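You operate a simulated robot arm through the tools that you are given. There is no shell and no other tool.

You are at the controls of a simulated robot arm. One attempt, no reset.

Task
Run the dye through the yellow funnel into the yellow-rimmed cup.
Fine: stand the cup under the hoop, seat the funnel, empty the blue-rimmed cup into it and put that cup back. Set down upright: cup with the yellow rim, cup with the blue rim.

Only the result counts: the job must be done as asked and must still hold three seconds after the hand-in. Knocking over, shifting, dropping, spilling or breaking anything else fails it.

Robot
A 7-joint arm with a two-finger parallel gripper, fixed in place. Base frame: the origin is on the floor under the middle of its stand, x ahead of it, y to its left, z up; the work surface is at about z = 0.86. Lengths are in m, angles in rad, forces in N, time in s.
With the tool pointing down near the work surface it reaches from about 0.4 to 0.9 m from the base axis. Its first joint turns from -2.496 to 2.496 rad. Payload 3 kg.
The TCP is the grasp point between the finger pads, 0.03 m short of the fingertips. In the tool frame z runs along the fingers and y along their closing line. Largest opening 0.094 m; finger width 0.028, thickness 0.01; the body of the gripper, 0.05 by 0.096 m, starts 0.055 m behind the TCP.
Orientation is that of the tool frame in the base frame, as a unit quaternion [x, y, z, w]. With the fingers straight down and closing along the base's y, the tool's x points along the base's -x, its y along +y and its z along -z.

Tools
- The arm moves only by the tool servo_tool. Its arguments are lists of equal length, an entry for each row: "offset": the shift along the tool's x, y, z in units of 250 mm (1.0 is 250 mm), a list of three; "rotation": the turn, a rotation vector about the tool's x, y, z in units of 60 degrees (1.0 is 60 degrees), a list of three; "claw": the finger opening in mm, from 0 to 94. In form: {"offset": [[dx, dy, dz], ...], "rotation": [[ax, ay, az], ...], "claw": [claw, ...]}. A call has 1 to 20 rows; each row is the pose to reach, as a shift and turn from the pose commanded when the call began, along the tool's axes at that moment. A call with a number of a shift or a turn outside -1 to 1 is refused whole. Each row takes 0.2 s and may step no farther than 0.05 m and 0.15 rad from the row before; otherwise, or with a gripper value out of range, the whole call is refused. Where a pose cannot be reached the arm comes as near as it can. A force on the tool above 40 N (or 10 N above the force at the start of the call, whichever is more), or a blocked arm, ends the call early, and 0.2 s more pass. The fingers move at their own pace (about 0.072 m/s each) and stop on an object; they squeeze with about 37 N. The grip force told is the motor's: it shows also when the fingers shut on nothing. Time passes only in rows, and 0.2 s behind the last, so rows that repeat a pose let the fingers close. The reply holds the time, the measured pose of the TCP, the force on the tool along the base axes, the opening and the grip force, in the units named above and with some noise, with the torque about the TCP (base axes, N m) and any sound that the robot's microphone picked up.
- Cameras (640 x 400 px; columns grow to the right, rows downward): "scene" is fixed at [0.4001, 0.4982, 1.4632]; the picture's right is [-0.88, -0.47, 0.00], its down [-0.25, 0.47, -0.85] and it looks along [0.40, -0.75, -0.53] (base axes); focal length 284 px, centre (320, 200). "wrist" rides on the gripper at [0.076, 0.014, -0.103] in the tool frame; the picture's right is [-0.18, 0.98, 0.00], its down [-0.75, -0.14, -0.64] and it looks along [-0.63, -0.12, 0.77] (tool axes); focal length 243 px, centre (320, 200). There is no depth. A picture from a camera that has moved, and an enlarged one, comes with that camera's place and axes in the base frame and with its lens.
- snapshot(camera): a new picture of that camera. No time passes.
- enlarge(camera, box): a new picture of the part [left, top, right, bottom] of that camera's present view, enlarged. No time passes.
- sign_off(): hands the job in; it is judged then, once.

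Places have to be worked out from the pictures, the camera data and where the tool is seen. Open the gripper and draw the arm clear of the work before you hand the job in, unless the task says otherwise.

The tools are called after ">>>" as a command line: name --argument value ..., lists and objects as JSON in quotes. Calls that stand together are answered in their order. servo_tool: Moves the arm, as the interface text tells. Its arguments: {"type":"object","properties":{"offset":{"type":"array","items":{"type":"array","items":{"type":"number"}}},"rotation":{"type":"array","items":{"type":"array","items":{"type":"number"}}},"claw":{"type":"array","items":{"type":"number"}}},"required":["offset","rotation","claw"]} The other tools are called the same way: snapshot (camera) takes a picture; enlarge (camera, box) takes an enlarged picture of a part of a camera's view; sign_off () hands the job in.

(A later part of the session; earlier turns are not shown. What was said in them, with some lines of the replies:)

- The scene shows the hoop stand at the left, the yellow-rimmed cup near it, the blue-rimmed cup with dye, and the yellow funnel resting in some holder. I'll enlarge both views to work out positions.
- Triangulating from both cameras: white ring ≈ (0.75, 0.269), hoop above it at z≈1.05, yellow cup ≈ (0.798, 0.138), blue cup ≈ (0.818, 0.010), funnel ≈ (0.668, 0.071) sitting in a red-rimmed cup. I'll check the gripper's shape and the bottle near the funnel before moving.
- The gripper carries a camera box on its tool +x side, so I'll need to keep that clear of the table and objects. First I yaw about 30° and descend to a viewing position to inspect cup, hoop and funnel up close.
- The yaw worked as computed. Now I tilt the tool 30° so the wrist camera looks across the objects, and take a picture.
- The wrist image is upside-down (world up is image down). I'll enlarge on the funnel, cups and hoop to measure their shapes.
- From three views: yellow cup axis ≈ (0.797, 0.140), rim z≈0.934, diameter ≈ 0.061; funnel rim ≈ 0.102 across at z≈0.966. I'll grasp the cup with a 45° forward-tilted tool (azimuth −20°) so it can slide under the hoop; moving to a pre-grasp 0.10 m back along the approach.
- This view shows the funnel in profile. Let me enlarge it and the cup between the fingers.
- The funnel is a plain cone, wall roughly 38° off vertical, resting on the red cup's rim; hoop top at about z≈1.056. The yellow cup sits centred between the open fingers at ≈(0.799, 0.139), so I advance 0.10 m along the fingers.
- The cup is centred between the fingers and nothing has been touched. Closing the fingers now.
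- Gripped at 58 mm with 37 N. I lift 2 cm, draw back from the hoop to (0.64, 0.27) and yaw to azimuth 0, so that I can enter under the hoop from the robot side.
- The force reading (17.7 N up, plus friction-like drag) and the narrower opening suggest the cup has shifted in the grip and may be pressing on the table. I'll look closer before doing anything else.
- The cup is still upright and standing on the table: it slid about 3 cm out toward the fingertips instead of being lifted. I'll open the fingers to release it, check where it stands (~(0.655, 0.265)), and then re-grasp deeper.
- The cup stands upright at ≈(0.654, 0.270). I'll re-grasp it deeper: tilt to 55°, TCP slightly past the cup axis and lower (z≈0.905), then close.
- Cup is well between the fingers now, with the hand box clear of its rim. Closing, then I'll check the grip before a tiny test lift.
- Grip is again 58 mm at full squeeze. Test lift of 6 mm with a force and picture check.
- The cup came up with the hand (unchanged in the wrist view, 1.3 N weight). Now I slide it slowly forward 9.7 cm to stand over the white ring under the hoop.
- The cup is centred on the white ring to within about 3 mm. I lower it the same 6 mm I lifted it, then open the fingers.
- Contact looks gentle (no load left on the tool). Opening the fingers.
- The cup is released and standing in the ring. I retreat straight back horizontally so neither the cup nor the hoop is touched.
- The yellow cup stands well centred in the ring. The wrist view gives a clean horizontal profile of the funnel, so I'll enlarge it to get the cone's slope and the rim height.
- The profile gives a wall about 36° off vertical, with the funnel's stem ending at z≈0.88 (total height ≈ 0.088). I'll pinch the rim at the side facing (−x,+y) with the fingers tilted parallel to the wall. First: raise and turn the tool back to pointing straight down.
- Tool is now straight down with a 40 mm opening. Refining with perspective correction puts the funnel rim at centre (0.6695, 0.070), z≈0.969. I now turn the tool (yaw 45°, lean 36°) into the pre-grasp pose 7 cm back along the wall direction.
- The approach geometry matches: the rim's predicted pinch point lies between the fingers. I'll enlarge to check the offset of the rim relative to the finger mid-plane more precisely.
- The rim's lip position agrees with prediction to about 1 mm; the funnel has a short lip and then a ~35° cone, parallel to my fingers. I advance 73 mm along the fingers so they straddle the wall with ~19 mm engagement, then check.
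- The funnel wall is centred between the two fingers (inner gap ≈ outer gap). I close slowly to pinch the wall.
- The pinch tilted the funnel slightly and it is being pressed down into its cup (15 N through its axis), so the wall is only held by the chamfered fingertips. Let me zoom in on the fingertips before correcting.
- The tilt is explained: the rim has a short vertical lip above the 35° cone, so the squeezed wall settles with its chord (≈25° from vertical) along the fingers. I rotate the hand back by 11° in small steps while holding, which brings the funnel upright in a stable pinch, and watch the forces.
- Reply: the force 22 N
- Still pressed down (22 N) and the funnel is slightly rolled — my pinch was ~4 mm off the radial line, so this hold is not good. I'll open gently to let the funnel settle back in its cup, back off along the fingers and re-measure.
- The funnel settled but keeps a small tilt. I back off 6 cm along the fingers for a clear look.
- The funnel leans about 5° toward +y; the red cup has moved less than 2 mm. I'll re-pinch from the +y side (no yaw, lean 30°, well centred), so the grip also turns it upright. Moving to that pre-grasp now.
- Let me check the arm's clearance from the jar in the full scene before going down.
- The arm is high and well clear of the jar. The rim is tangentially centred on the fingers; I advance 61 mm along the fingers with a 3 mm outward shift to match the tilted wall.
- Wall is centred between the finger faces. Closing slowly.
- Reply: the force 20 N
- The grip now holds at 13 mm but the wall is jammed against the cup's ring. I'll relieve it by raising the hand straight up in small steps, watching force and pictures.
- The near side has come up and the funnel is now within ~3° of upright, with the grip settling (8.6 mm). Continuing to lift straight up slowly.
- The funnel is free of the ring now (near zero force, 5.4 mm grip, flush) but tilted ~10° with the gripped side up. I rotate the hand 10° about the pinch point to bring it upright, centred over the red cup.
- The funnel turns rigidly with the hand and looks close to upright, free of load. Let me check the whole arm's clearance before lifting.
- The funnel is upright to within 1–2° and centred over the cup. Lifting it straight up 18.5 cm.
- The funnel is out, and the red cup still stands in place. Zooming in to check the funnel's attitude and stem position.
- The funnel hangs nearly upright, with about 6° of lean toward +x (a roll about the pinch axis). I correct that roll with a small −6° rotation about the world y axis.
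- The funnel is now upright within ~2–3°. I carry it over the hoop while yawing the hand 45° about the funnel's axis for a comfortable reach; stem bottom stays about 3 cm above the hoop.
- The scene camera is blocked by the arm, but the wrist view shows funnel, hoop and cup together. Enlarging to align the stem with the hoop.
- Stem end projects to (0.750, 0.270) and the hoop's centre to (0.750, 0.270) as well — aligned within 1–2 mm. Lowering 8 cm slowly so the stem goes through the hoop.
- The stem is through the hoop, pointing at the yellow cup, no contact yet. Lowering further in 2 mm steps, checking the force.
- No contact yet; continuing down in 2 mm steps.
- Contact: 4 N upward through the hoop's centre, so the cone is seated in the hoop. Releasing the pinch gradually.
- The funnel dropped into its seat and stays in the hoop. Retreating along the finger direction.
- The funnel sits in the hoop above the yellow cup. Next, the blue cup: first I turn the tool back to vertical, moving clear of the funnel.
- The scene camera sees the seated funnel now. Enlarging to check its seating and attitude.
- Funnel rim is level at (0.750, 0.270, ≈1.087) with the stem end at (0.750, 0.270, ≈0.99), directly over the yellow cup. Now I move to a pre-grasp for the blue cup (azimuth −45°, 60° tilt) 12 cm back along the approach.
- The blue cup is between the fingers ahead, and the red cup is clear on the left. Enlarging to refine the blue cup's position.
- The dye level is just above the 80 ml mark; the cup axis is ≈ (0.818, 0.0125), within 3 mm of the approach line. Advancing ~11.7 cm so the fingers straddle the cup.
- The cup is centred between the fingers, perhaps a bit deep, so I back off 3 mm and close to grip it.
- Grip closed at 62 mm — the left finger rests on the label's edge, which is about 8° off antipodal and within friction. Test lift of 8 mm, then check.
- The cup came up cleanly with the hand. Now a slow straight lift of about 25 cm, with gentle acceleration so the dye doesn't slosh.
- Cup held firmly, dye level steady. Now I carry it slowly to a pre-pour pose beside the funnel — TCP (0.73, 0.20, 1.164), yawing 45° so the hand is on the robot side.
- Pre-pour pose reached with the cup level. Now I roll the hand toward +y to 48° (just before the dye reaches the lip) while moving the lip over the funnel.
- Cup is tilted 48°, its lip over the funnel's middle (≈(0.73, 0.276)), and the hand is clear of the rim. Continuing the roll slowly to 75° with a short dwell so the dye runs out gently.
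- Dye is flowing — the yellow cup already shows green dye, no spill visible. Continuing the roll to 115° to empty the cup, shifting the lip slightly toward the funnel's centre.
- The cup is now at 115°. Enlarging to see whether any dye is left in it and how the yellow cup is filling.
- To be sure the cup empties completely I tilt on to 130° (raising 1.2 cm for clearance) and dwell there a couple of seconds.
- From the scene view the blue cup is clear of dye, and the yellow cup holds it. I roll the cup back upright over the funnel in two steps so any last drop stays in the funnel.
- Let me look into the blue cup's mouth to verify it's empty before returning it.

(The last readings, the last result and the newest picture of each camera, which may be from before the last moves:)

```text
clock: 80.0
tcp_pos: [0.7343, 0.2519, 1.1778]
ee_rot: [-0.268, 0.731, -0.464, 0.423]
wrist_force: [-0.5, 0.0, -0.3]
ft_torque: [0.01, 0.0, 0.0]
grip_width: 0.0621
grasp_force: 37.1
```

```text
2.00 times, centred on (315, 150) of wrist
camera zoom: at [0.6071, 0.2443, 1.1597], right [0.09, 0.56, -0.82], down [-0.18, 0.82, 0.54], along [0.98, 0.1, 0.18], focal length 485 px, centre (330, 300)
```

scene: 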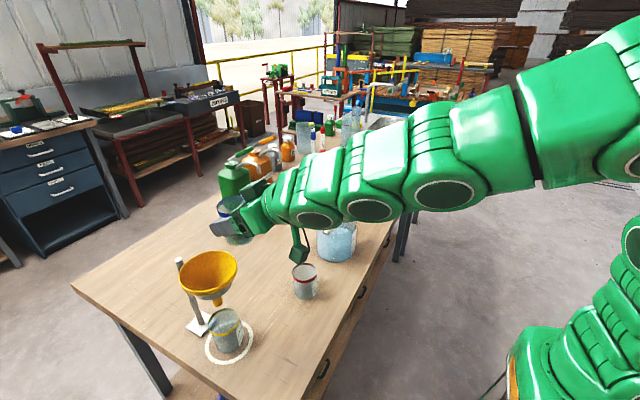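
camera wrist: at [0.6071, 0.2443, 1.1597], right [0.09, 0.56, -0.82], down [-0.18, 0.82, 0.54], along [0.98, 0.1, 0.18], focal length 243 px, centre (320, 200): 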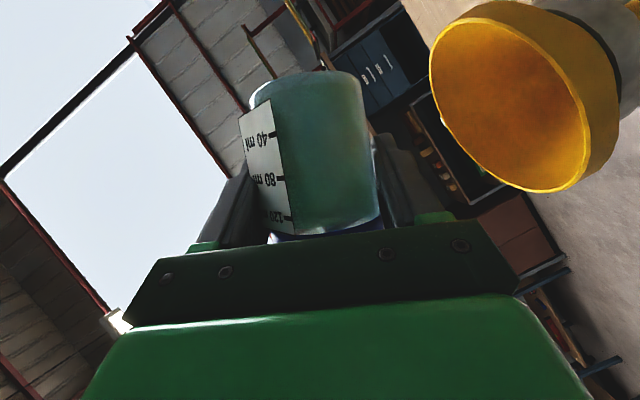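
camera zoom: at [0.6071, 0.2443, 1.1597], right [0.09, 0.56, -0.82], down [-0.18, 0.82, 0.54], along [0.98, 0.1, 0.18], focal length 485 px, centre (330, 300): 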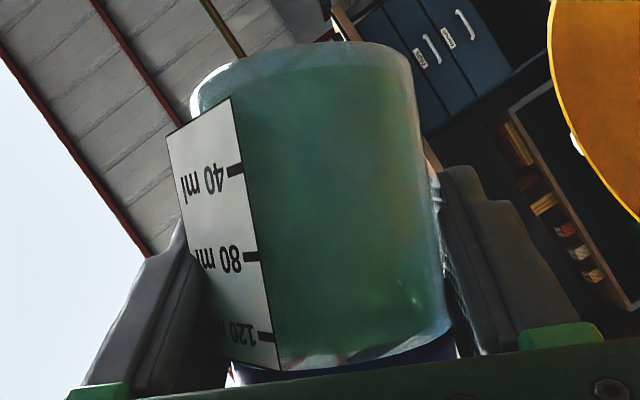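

The tint in the blue cup looks like a uniform film rather than a liquid level. Let me check the level in the yellow cup against its label.

>>> enlarge --camera "scene" --box '[205, 300, 255, 345]'

>>> enlarge --camera "scene" --box '[190, 245, 250, 300]'

```text
8.89 times, centred on (230, 322) of scene
camera zoom: at [0.4001, 0.4982, 1.4632], right [-0.88, -0.47, 0.0], down [-0.25, 0.47, -0.85], along [0.4, -0.75, -0.53], focal length 2520 px, centre (1120, -889)
```

zoom: 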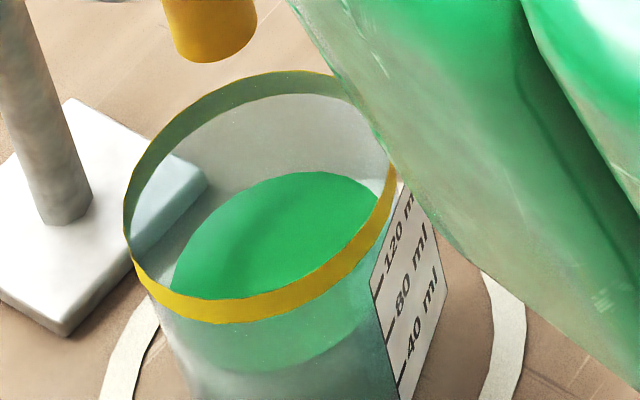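

```text
7.27 times, centred on (220, 272) of scene
camera zoom: at [0.4001, 0.4982, 1.4632], right [-0.88, -0.47, 0.0], down [-0.25, 0.47, -0.85], along [0.4, -0.75, -0.53], focal length 2062 px, centre (1047, -327)
```

zoom: 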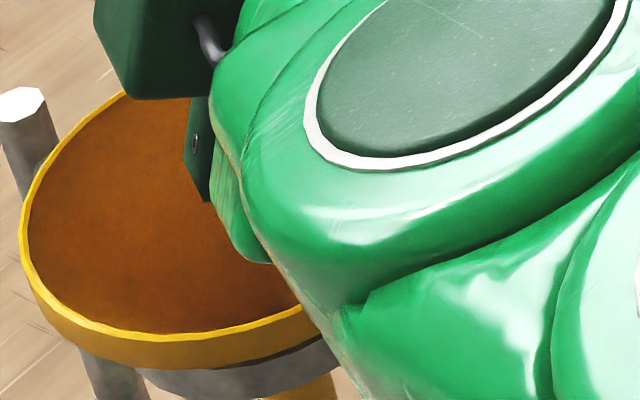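

The yellow cup's dye surface is at z≈0.90, i.e. about the 80–90 ml that was in the blue cup. Rolling the blue cup back to fully upright now.

>>> servo_tool --offset '[[0, 0, 0], [0, 0, 0], [0, 0, 0], [0, 0, 0], [0, 0, 0], [0, 0, 0], [0, 0, 0], [0, 0, 0], [0, 0, 0], [0, 0, 0], [0, 0, 0]]' --rotation '[[-0.0542, 0, 0.0938], [-0.1083, 0, 0.1876], [-0.1625, 0, 0.2815], [-0.2167, 0, 0.3753], [-0.2709, 0, 0.4691], [-0.325, 0, 0.5629], [-0.3792, 0, 0.6567], [-0.4334, 0, 0.7506], [-0.4875, 0, 0.8444], [-0.5417, 0, 0.9382], [-0.5417, 0, 0.9382]]' --claw '[50, 50, 50, 50, 50, 50, 50, 50, 50, 50, 50]'

>>> enlarge --camera "scene" --box '[170, 170, 310, 360]'

>>> snapshot --camera "wrist"

```text
clock: 82.4
tcp_pos: [0.7336, 0.2516, 1.1787]
ee_rot: [-0.001, 0.865, 0.001, 0.501]
wrist_force: [0.7, -0.8, -0.2]
ft_torque: [0.01, 0.01, 0.02]
grip_width: 0.0621
grasp_force: 37.0
```

```text
2.11 times, centred on (240, 265) of scene
camera zoom: at [0.4001, 0.4982, 1.4632], right [-0.88, -0.47, 0.0], down [-0.25, 0.47, -0.85], along [0.4, -0.75, -0.53], focal length 597 px, centre (488, 63)
```

zoom: 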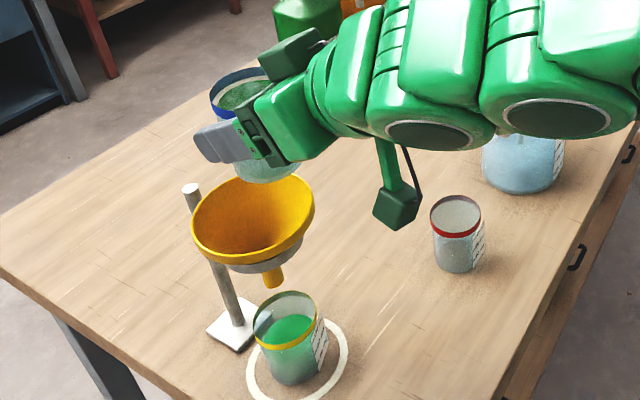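

```text
taken
camera wrist: at [0.6074, 0.2665, 1.165], right [0.09, 0.98, 0.16], down [-0.18, -0.14, 0.97], along [0.98, -0.12, 0.16], focal length 243 px, centre (320, 200)
```

wrist: 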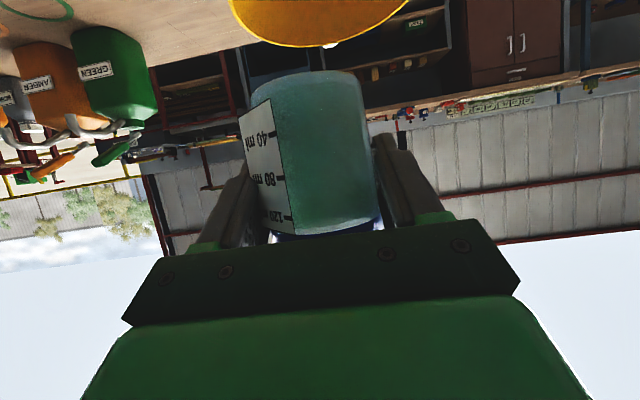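

>>> enlarge --camera "scene" --box '[205, 190, 265, 240]'

>>> enlarge --camera "wrist" --box '[225, 50, 405, 250]'

```text
8.00 times, centred on (235, 215) of scene
camera zoom: at [0.4001, 0.4982, 1.4632], right [-0.88, -0.47, 0.0], down [-0.25, 0.47, -0.85], along [0.4, -0.75, -0.53], focal length 2268 px, centre (1000, 80)
```

zoom: 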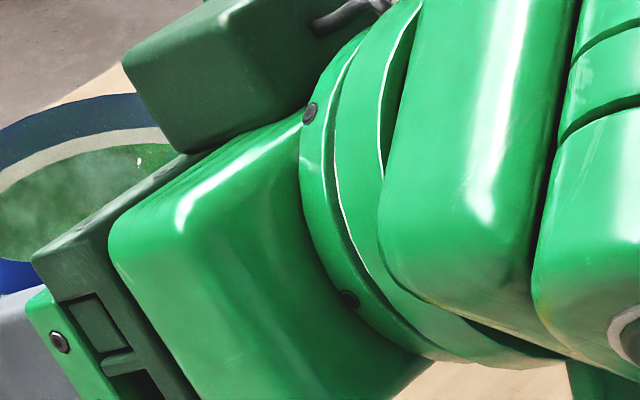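

```text
2.00 times, centred on (315, 150) of wrist
camera zoom: at [0.6074, 0.2665, 1.165], right [0.09, 0.98, 0.16], down [-0.18, -0.14, 0.97], along [0.98, -0.12, 0.16], focal length 485 px, centre (330, 300)
```

zoom: 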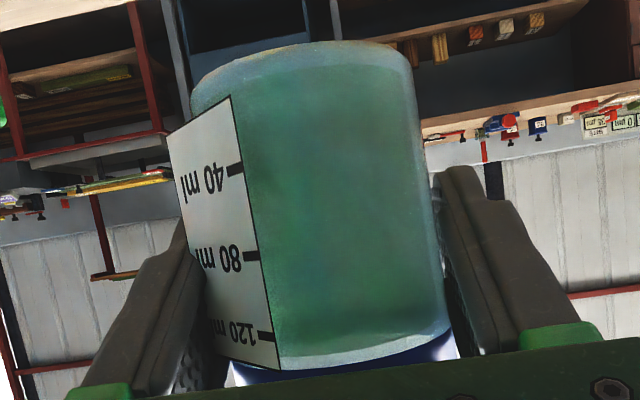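

The remaining green in the blue cup is just a wall film — no liquid level. I now carry it back (reverse of the way here) to above its original place at (0.818, 0.0105), with the original hand orientation.

>>> servo_tool --offset '[[-0.0036, -0.0289, 0.0096], [-0.0109, -0.0868, 0.0288], [-0.0194, -0.1543, 0.0512], [-0.0279, -0.2218, 0.0736], [-0.0364, -0.2893, 0.096], [-0.0448, -0.3568, 0.1184], [-0.0533, -0.4243, 0.1408], [-0.0618, -0.4918, 0.1632], [-0.0703, -0.5594, 0.1856], [-0.0788, -0.6269, 0.208], [-0.0873, -0.6944, 0.2304], [-0.0957, -0.7619, 0.2528], [-0.1042, -0.8294, 0.2752], [-0.1115, -0.8872, 0.2944], [-0.1176, -0.9355, 0.3104], [-0.1212, -0.9644, 0.32], [-0.1212, -0.9644, 0.32], [-0.1212, -0.9644, 0.32]]' --rotation '[[0.0195, 0, 0.0113], [0.0585, 0, 0.0338], [0.1039, 0, 0.06], [0.1494, 0, 0.0863], [0.1949, 0, 0.1125], [0.2403, 0, 0.1388], [0.2858, 0, 0.165], [0.3312, 0, 0.1913], [0.3767, 0, 0.2175], [0.4222, 0, 0.2438], [0.4676, 0, 0.27], [0.5131, 0, 0.2963], [0.5586, 0, 0.3225], [0.5975, 0, 0.345], [0.63, 0, 0.3638], [0.6495, 0, 0.375], [0.6495, 0, 0.375], [0.6495, 0, 0.375]]' --claw '[50, 50, 50, 50, 50, 50, 50, 50, 50, 50, 50, 50, 50, 50, 50, 50, 50, 50]'

>>> snapshot --camera "wrist"

>>> snapshot --camera "scene"

```text
clock: 86.2
tcp_pos: [0.8193, 0.0108, 1.1649]
ee_rot: [0.331, 0.8, -0.191, 0.462]
wrist_force: [0.2, 0.6, -1.1]
ft_torque: [0.0, -0.02, -0.01]
grip_width: 0.062
grasp_force: 37.0
```

```text
taken
camera wrist: at [0.7399, 0.1109, 1.1512], right [0.76, 0.63, 0.16], down [-0.23, 0.03, 0.97], along [0.61, -0.78, 0.16], focal length 243 px, centre (320, 200)
```

wrist: 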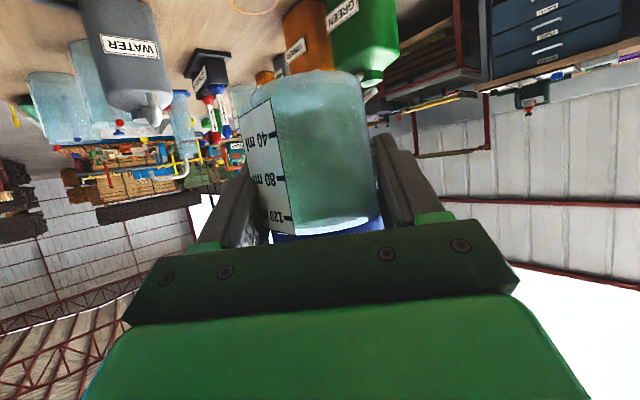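

```text
taken
```

scene: 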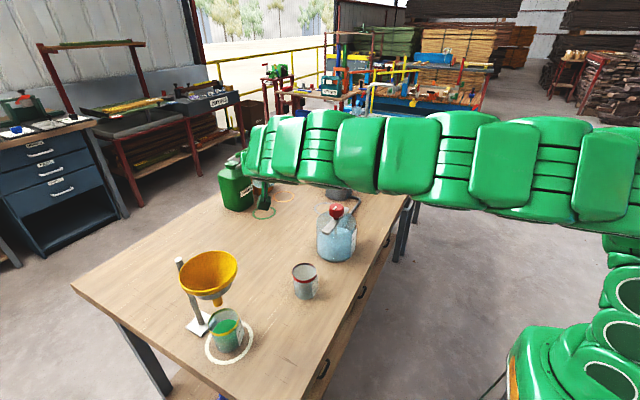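

The pose matches the one recorded after lifting. Lowering straight down 25 cm, slowing near the table.

>>> servo_tool --offset '[[0.0346, 0, 0.02], [0.1039, 0, 0.06], [0.1905, 0, 0.11], [0.2771, 0, 0.16], [0.3637, 0, 0.21], [0.4503, 0, 0.26], [0.5369, 0, 0.31], [0.6235, 0, 0.36], [0.6928, 0, 0.4], [0.7552, 0, 0.436], [0.8036, 0, 0.464], [0.8348, 0, 0.482], [0.8556, 0, 0.494], [0.866, 0, 0.5], [0.866, 0, 0.5]]' --rotation '[[0, 0, 0], [0, 0, 0], [0, 0, 0], [0, 0, 0], [0, 0, 0], [0, 0, 0], [0, 0, 0], [0, 0, 0], [0, 0, 0], [0, 0, 0], [0, 0, 0], [0, 0, 0], [0, 0, 0], [0, 0, 0], [0, 0, 0]]' --claw '[50, 50, 50, 50, 50, 50, 50, 50, 50, 50, 50, 50, 50, 50, 50]'

>>> snapshot --camera "wrist"

>>> enlarge --camera "scene" --box '[230, 210, 360, 320]'

```text
clock: 89.4
tcp_pos: [0.8183, 0.0095, 0.9141]
ee_rot: [0.331, 0.801, -0.19, 0.462]
wrist_force: [-0.2, 0.2, 0.1]
ft_torque: [0.01, -0.01, 0.0]
grip_width: 0.0618
grasp_force: 36.9
```

```text
taken
camera wrist: at [0.7393, 0.1103, 0.9015], right [0.76, 0.63, 0.16], down [-0.23, 0.03, 0.97], along [0.61, -0.78, 0.16], focal length 243 px, centre (320, 200)
```

wrist: 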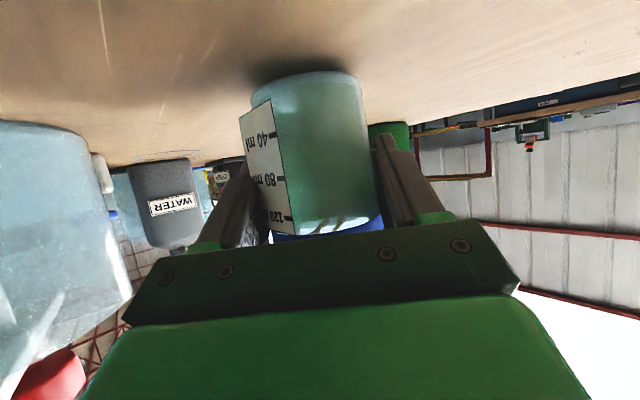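

```text
3.64 times, centred on (295, 265) of scene
camera zoom: at [0.4001, 0.4982, 1.4632], right [-0.88, -0.47, 0.0], down [-0.25, 0.47, -0.85], along [0.4, -0.75, -0.53], focal length 1031 px, centre (411, -36)
```

zoom: 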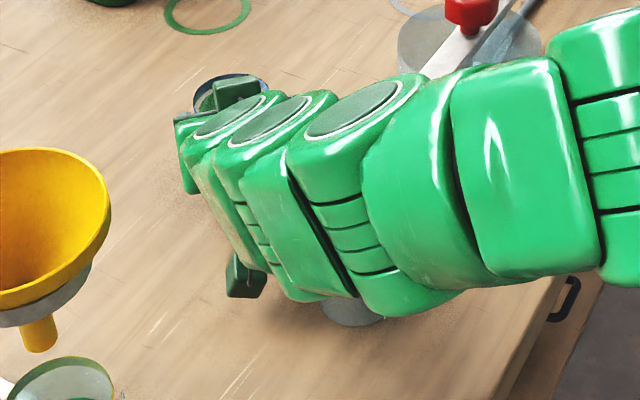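

About 5 mm above the table now. Lowering in 1.5 mm steps and watching for contact.

>>> servo_tool --offset '[[0.0052, 0, 0.003], [0.0104, 0, 0.006], [0.0156, 0, 0.009], [0.0187, 0, 0.0108], [0.0187, 0, 0.0108]]' --rotation '[[0, 0, 0], [0, 0, 0], [0, 0, 0], [0, 0, 0], [0, 0, 0]]' --claw '[50, 50, 50, 50, 50]'

```text
clock: 90.6
tcp_pos: [0.8193, 0.0112, 0.909]
ee_rot: [0.33, 0.8, -0.19, 0.463]
wrist_force: [-0.2, -0.3, 6.2]
ft_torque: [-0.05, 0.05, 0.01]
grip_width: 0.0621
grasp_force: 36.9
```

Contact with the table (6 N), at the same height as when it was picked up. Opening the fingers slowly.

>>> servo_tool --offset '[[-0.0017, 0, -0.001], [-0.0017, 0, -0.001], [-0.0017, 0, -0.001], [-0.0017, 0, -0.001], [-0.0017, 0, -0.001]]' --rotation '[[0, 0, 0], [0, 0, 0], [0, 0, 0], [0, 0, 0], [0, 0, 0]]' --claw '[62, 68, 76, 86, 94]'

>>> snapshot --camera "wrist"

```text
clock: 91.8
tcp_pos: [0.8191, 0.011, 0.9097]
ee_rot: [0.331, 0.8, -0.191, 0.462]
wrist_force: [-0.3, -0.9, -0.1]
ft_torque: [0.0, -0.01, -0.01]
grip_width: 0.0938
grasp_force: 0.1
```

```text
taken
camera wrist: at [0.7395, 0.1107, 0.8957], right [0.76, 0.63, 0.16], down [-0.23, 0.03, 0.97], along [0.61, -0.78, 0.16], focal length 243 px, centre (320, 200)
```

wrist: 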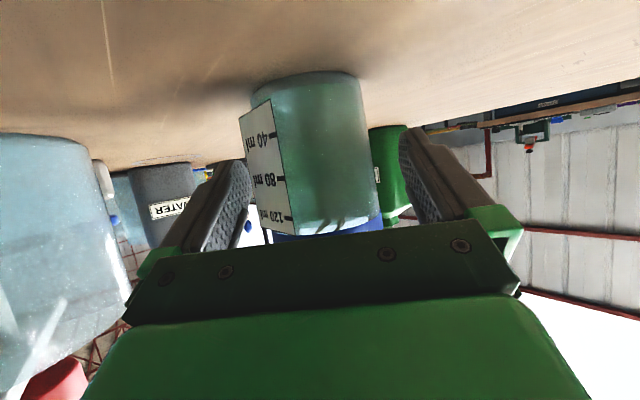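

The blue cup stands free at its original spot. Retreating along the approach path.

>>> servo_tool --offset '[[0, 0, -0.08], [0, 0, -0.17], [0, 0, -0.27], [0, 0, -0.37], [0, 0, -0.48], [0, 0, -0.48]]' --rotation '[[0, 0, 0], [0, 0, 0], [0, 0, 0], [0, 0, 0], [0, 0, 0], [0, 0, 0]]' --claw '[94, 94, 94, 94, 94, 94]'

>>> snapshot --camera "wrist"

>>> enlarge --camera "scene" --box '[230, 210, 360, 320]'

```text
clock: 93.2
tcp_pos: [0.7445, 0.0836, 0.9711]
ee_rot: [0.331, 0.8, -0.191, 0.463]
wrist_force: [0.2, -0.2, -0.5]
ft_torque: [-0.01, -0.01, 0.01]
grip_width: 0.094
grasp_force: 0.1
```

```text
taken
camera wrist: at [0.6655, 0.1832, 0.9572], right [0.76, 0.63, 0.16], down [-0.23, 0.03, 0.97], along [0.61, -0.78, 0.16], focal length 243 px, centre (320, 200)
```

wrist: 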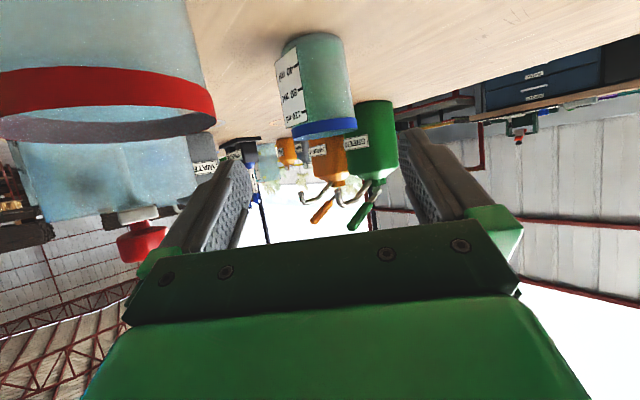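

```text
3.64 times, centred on (295, 265) of scene
camera zoom: at [0.4001, 0.4982, 1.4632], right [-0.88, -0.47, 0.0], down [-0.25, 0.47, -0.85], along [0.4, -0.75, -0.53], focal length 1031 px, centre (411, -36)
```

zoom: 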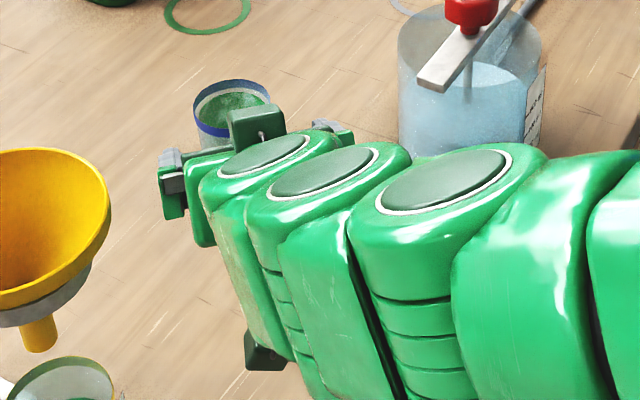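

Now I raise and withdraw the arm to a neutral pose (reverse of the approach) so both cameras can inspect the result.

>>> servo_tool --offset '[[-0.0239, 0.0024, -0.0819], [-0.0479, 0.0047, -0.1637], [-0.0718, 0.0071, -0.2456], [-0.0957, 0.0095, -0.3275], [-0.1197, 0.0118, -0.4093], [-0.1436, 0.0142, -0.4912], [-0.1675, 0.0166, -0.5731], [-0.1915, 0.0189, -0.6549], [-0.2154, 0.0213, -0.7368], [-0.2393, 0.0237, -0.8187], [-0.2633, 0.026, -0.9005], [-0.2872, 0.0284, -0.9824], [-0.2872, 0.0284, -0.9824]]' --rotation '[[-0.0327, 0.0789, -0.0566], [-0.0653, 0.1578, -0.1132], [-0.098, 0.2366, -0.1697], [-0.1307, 0.3155, -0.2263], [-0.1633, 0.3944, -0.2829], [-0.196, 0.4733, -0.3395], [-0.2287, 0.5521, -0.396], [-0.2613, 0.631, -0.4526], [-0.294, 0.7099, -0.5092], [-0.3267, 0.7888, -0.5658], [-0.3593, 0.8676, -0.6223], [-0.392, 0.9465, -0.6789], [-0.392, 0.9465, -0.6789]]' --claw '[94, 94, 94, 94, 94, 94, 94, 94, 94, 94, 94, 94, 94]'

>>> snapshot --camera "wrist"

>>> snapshot --camera "scene"

```text
clock: 96.0
tcp_pos: [0.6238, 0.2134, 1.1544]
ee_rot: [-0.001, 1.0, 0.001, 0.0]
wrist_force: [-0.3, 0.4, 0.1]
ft_torque: [-0.02, -0.01, -0.05]
grip_width: 0.0938
grasp_force: 0.1
```

```text
taken
camera wrist: at [0.5489, 0.2279, 1.2583], right [0.18, 0.98, 0.0], down [0.75, -0.14, 0.64], along [0.63, -0.12, -0.77], focal length 243 px, centre (320, 200)
```

wrist: 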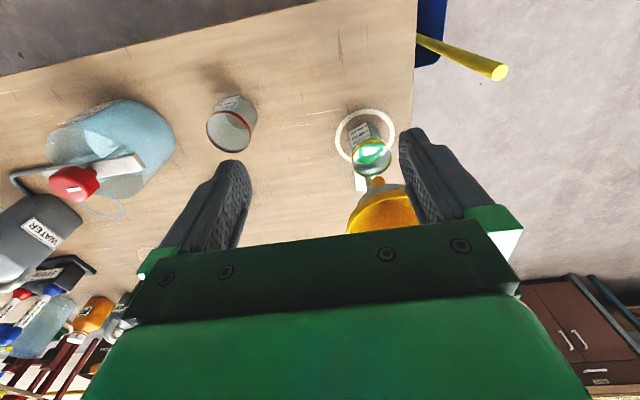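

```text
taken
```

scene: 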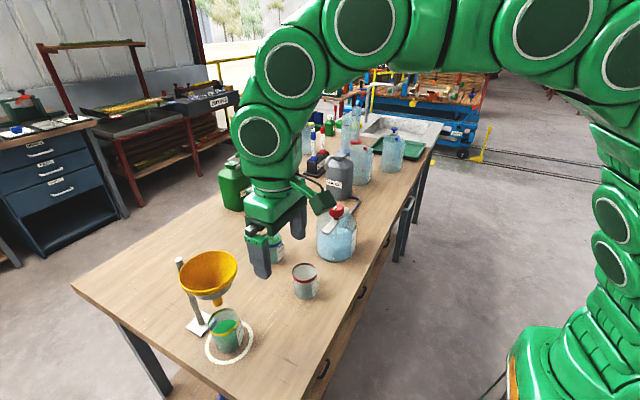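

The blue cup is hidden behind the gripper here, so I withdraw further up and back.

>>> servo_tool --offset '[[0.08, -0.01, -0.1], [0.16, -0.02, -0.2], [0.24, -0.03, -0.3], [0.32, -0.04, -0.4], [0.4, -0.05, -0.5], [0.48, -0.06, -0.58], [0.48, -0.06, -0.58]]' --rotation '[[0, 0, 0], [0, 0, 0], [0, 0, 0], [0, 0, 0], [0, 0, 0], [0, 0, 0], [0, 0, 0]]' --claw '[94, 94, 94, 94, 94, 94, 94]'

>>> enlarge --camera "scene" --box '[170, 220, 350, 370]'

>>> snapshot --camera "wrist"

```text
clock: 97.6
tcp_pos: [0.5027, 0.1978, 1.2995]
ee_rot: [-0.001, 1.0, 0.0, 0.001]
wrist_force: [-0.6, -0.5, -0.3]
ft_torque: [0.01, 0.01, 0.01]
grip_width: 0.0944
grasp_force: 0.0
```

```text
2.67 times, centred on (260, 295) of scene
camera zoom: at [0.4001, 0.4982, 1.4632], right [-0.88, -0.47, 0.0], down [-0.25, 0.47, -0.85], along [0.4, -0.75, -0.53], focal length 756 px, centre (480, -53)
```

zoom: 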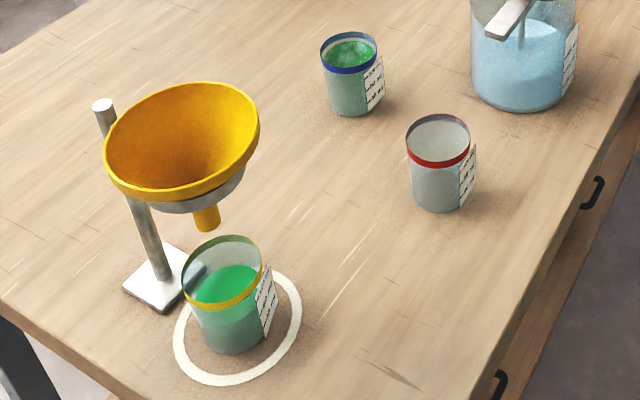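

```text
taken
camera wrist: at [0.4282, 0.2132, 1.4033], right [0.18, 0.98, 0.0], down [0.75, -0.14, 0.64], along [0.63, -0.12, -0.77], focal length 243 px, centre (320, 200)
```

wrist: 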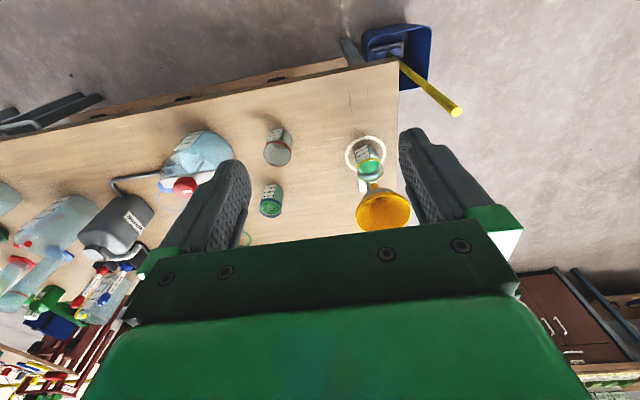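

>>> enlarge --camera "scene" --box '[255, 225, 295, 260]'

>>> enlarge --camera "wrist" --box '[240, 165, 300, 230]'

>>> enlarge --camera "scene" --box '[200, 300, 260, 360]'

```text
11.43 times, centred on (275, 242) of scene
camera zoom: at [0.4001, 0.4982, 1.4632], right [-0.88, -0.47, 0.0], down [-0.25, 0.47, -0.85], along [0.4, -0.75, -0.53], focal length 3240 px, centre (834, -286)
```

zoom: 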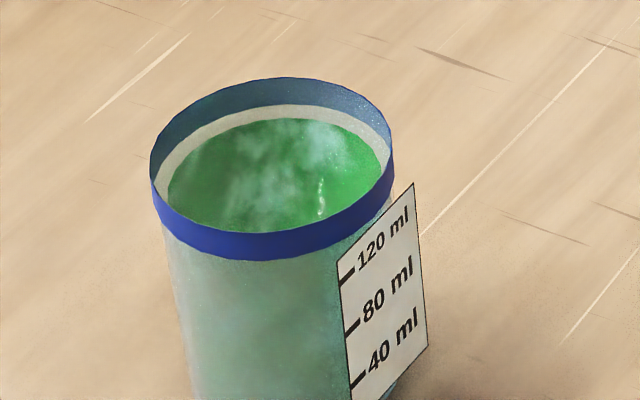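

```text
6.15 times, centred on (270, 198) of wrist
camera zoom: at [0.4282, 0.2132, 1.4033], right [0.18, 0.98, 0.0], down [0.75, -0.14, 0.64], along [0.63, -0.12, -0.77], focal length 1493 px, centre (628, 215)
```

zoom: 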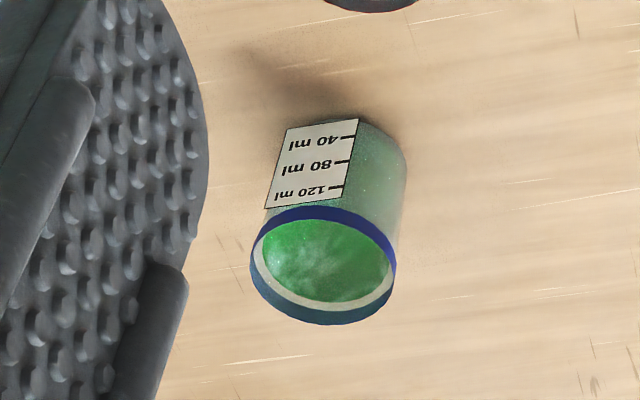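

```text
6.67 times, centred on (230, 330) of scene
camera zoom: at [0.4001, 0.4982, 1.4632], right [-0.88, -0.47, 0.0], down [-0.25, 0.47, -0.85], along [0.4, -0.75, -0.53], focal length 1890 px, centre (920, -667)
```

zoom: 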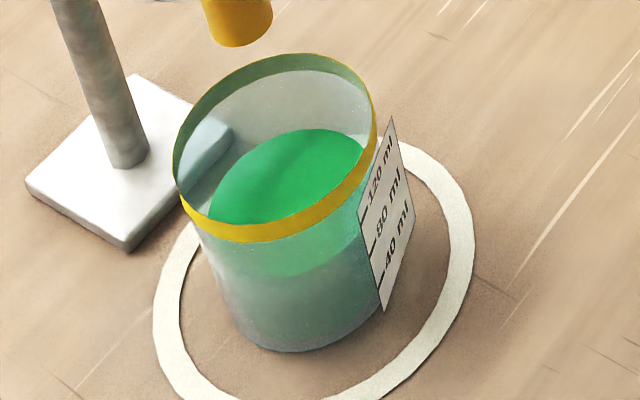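

Everything checks out: the dye (level z≈0.90, equal to what the blue cup held) is in the yellow-rimmed cup under the hoop. The funnel sits level in the hoop. The blue-rimmed cup stands upright within ~2 mm of its original place with only a wall film left, and the red cup and jar look unmoved. The gripper is open and clear, so I hand in the job.

>>> sign_off

```text
The job is handed in.
```

The dye has been run through the yellow funnel into the yellow-rimmed cup, and I've handed the job in. I don't have the judging result.

At hand-in, as far as the cameras showed:

- **Yellow-rimmed cup:** it stands upright in the white ring under the hoop. Its dye surface is at about the same height as the dye was in the blue-rimmed cup before pouring, so essentially all of it went across.
- **Funnel:** it sits level in the hoop, with its stem directly above the yellow-rimmed cup.
- **Blue-rimmed cup:** it is empty except for a green film on the inside wall. It stands upright within about 2 mm of where it started.
- **Everything else:** I saw no spills. The red-rimmed cup that held the funnel shows no movement beyond about 2 mm. The jar next to it was not touched.

Two grips went wrong on the way:

- **Yellow-rimmed cup, first carry:** the cup slid in the gripper and was dragged across the table, staying upright. I set it down and gripped it again.
- **Funnel, first lift:** the first pinch tilted the funnel in the red-rimmed cup and pressed it down with up to 22 N. I released it and lifted it from another side.

The gripper is open and the arm is clear of the work.
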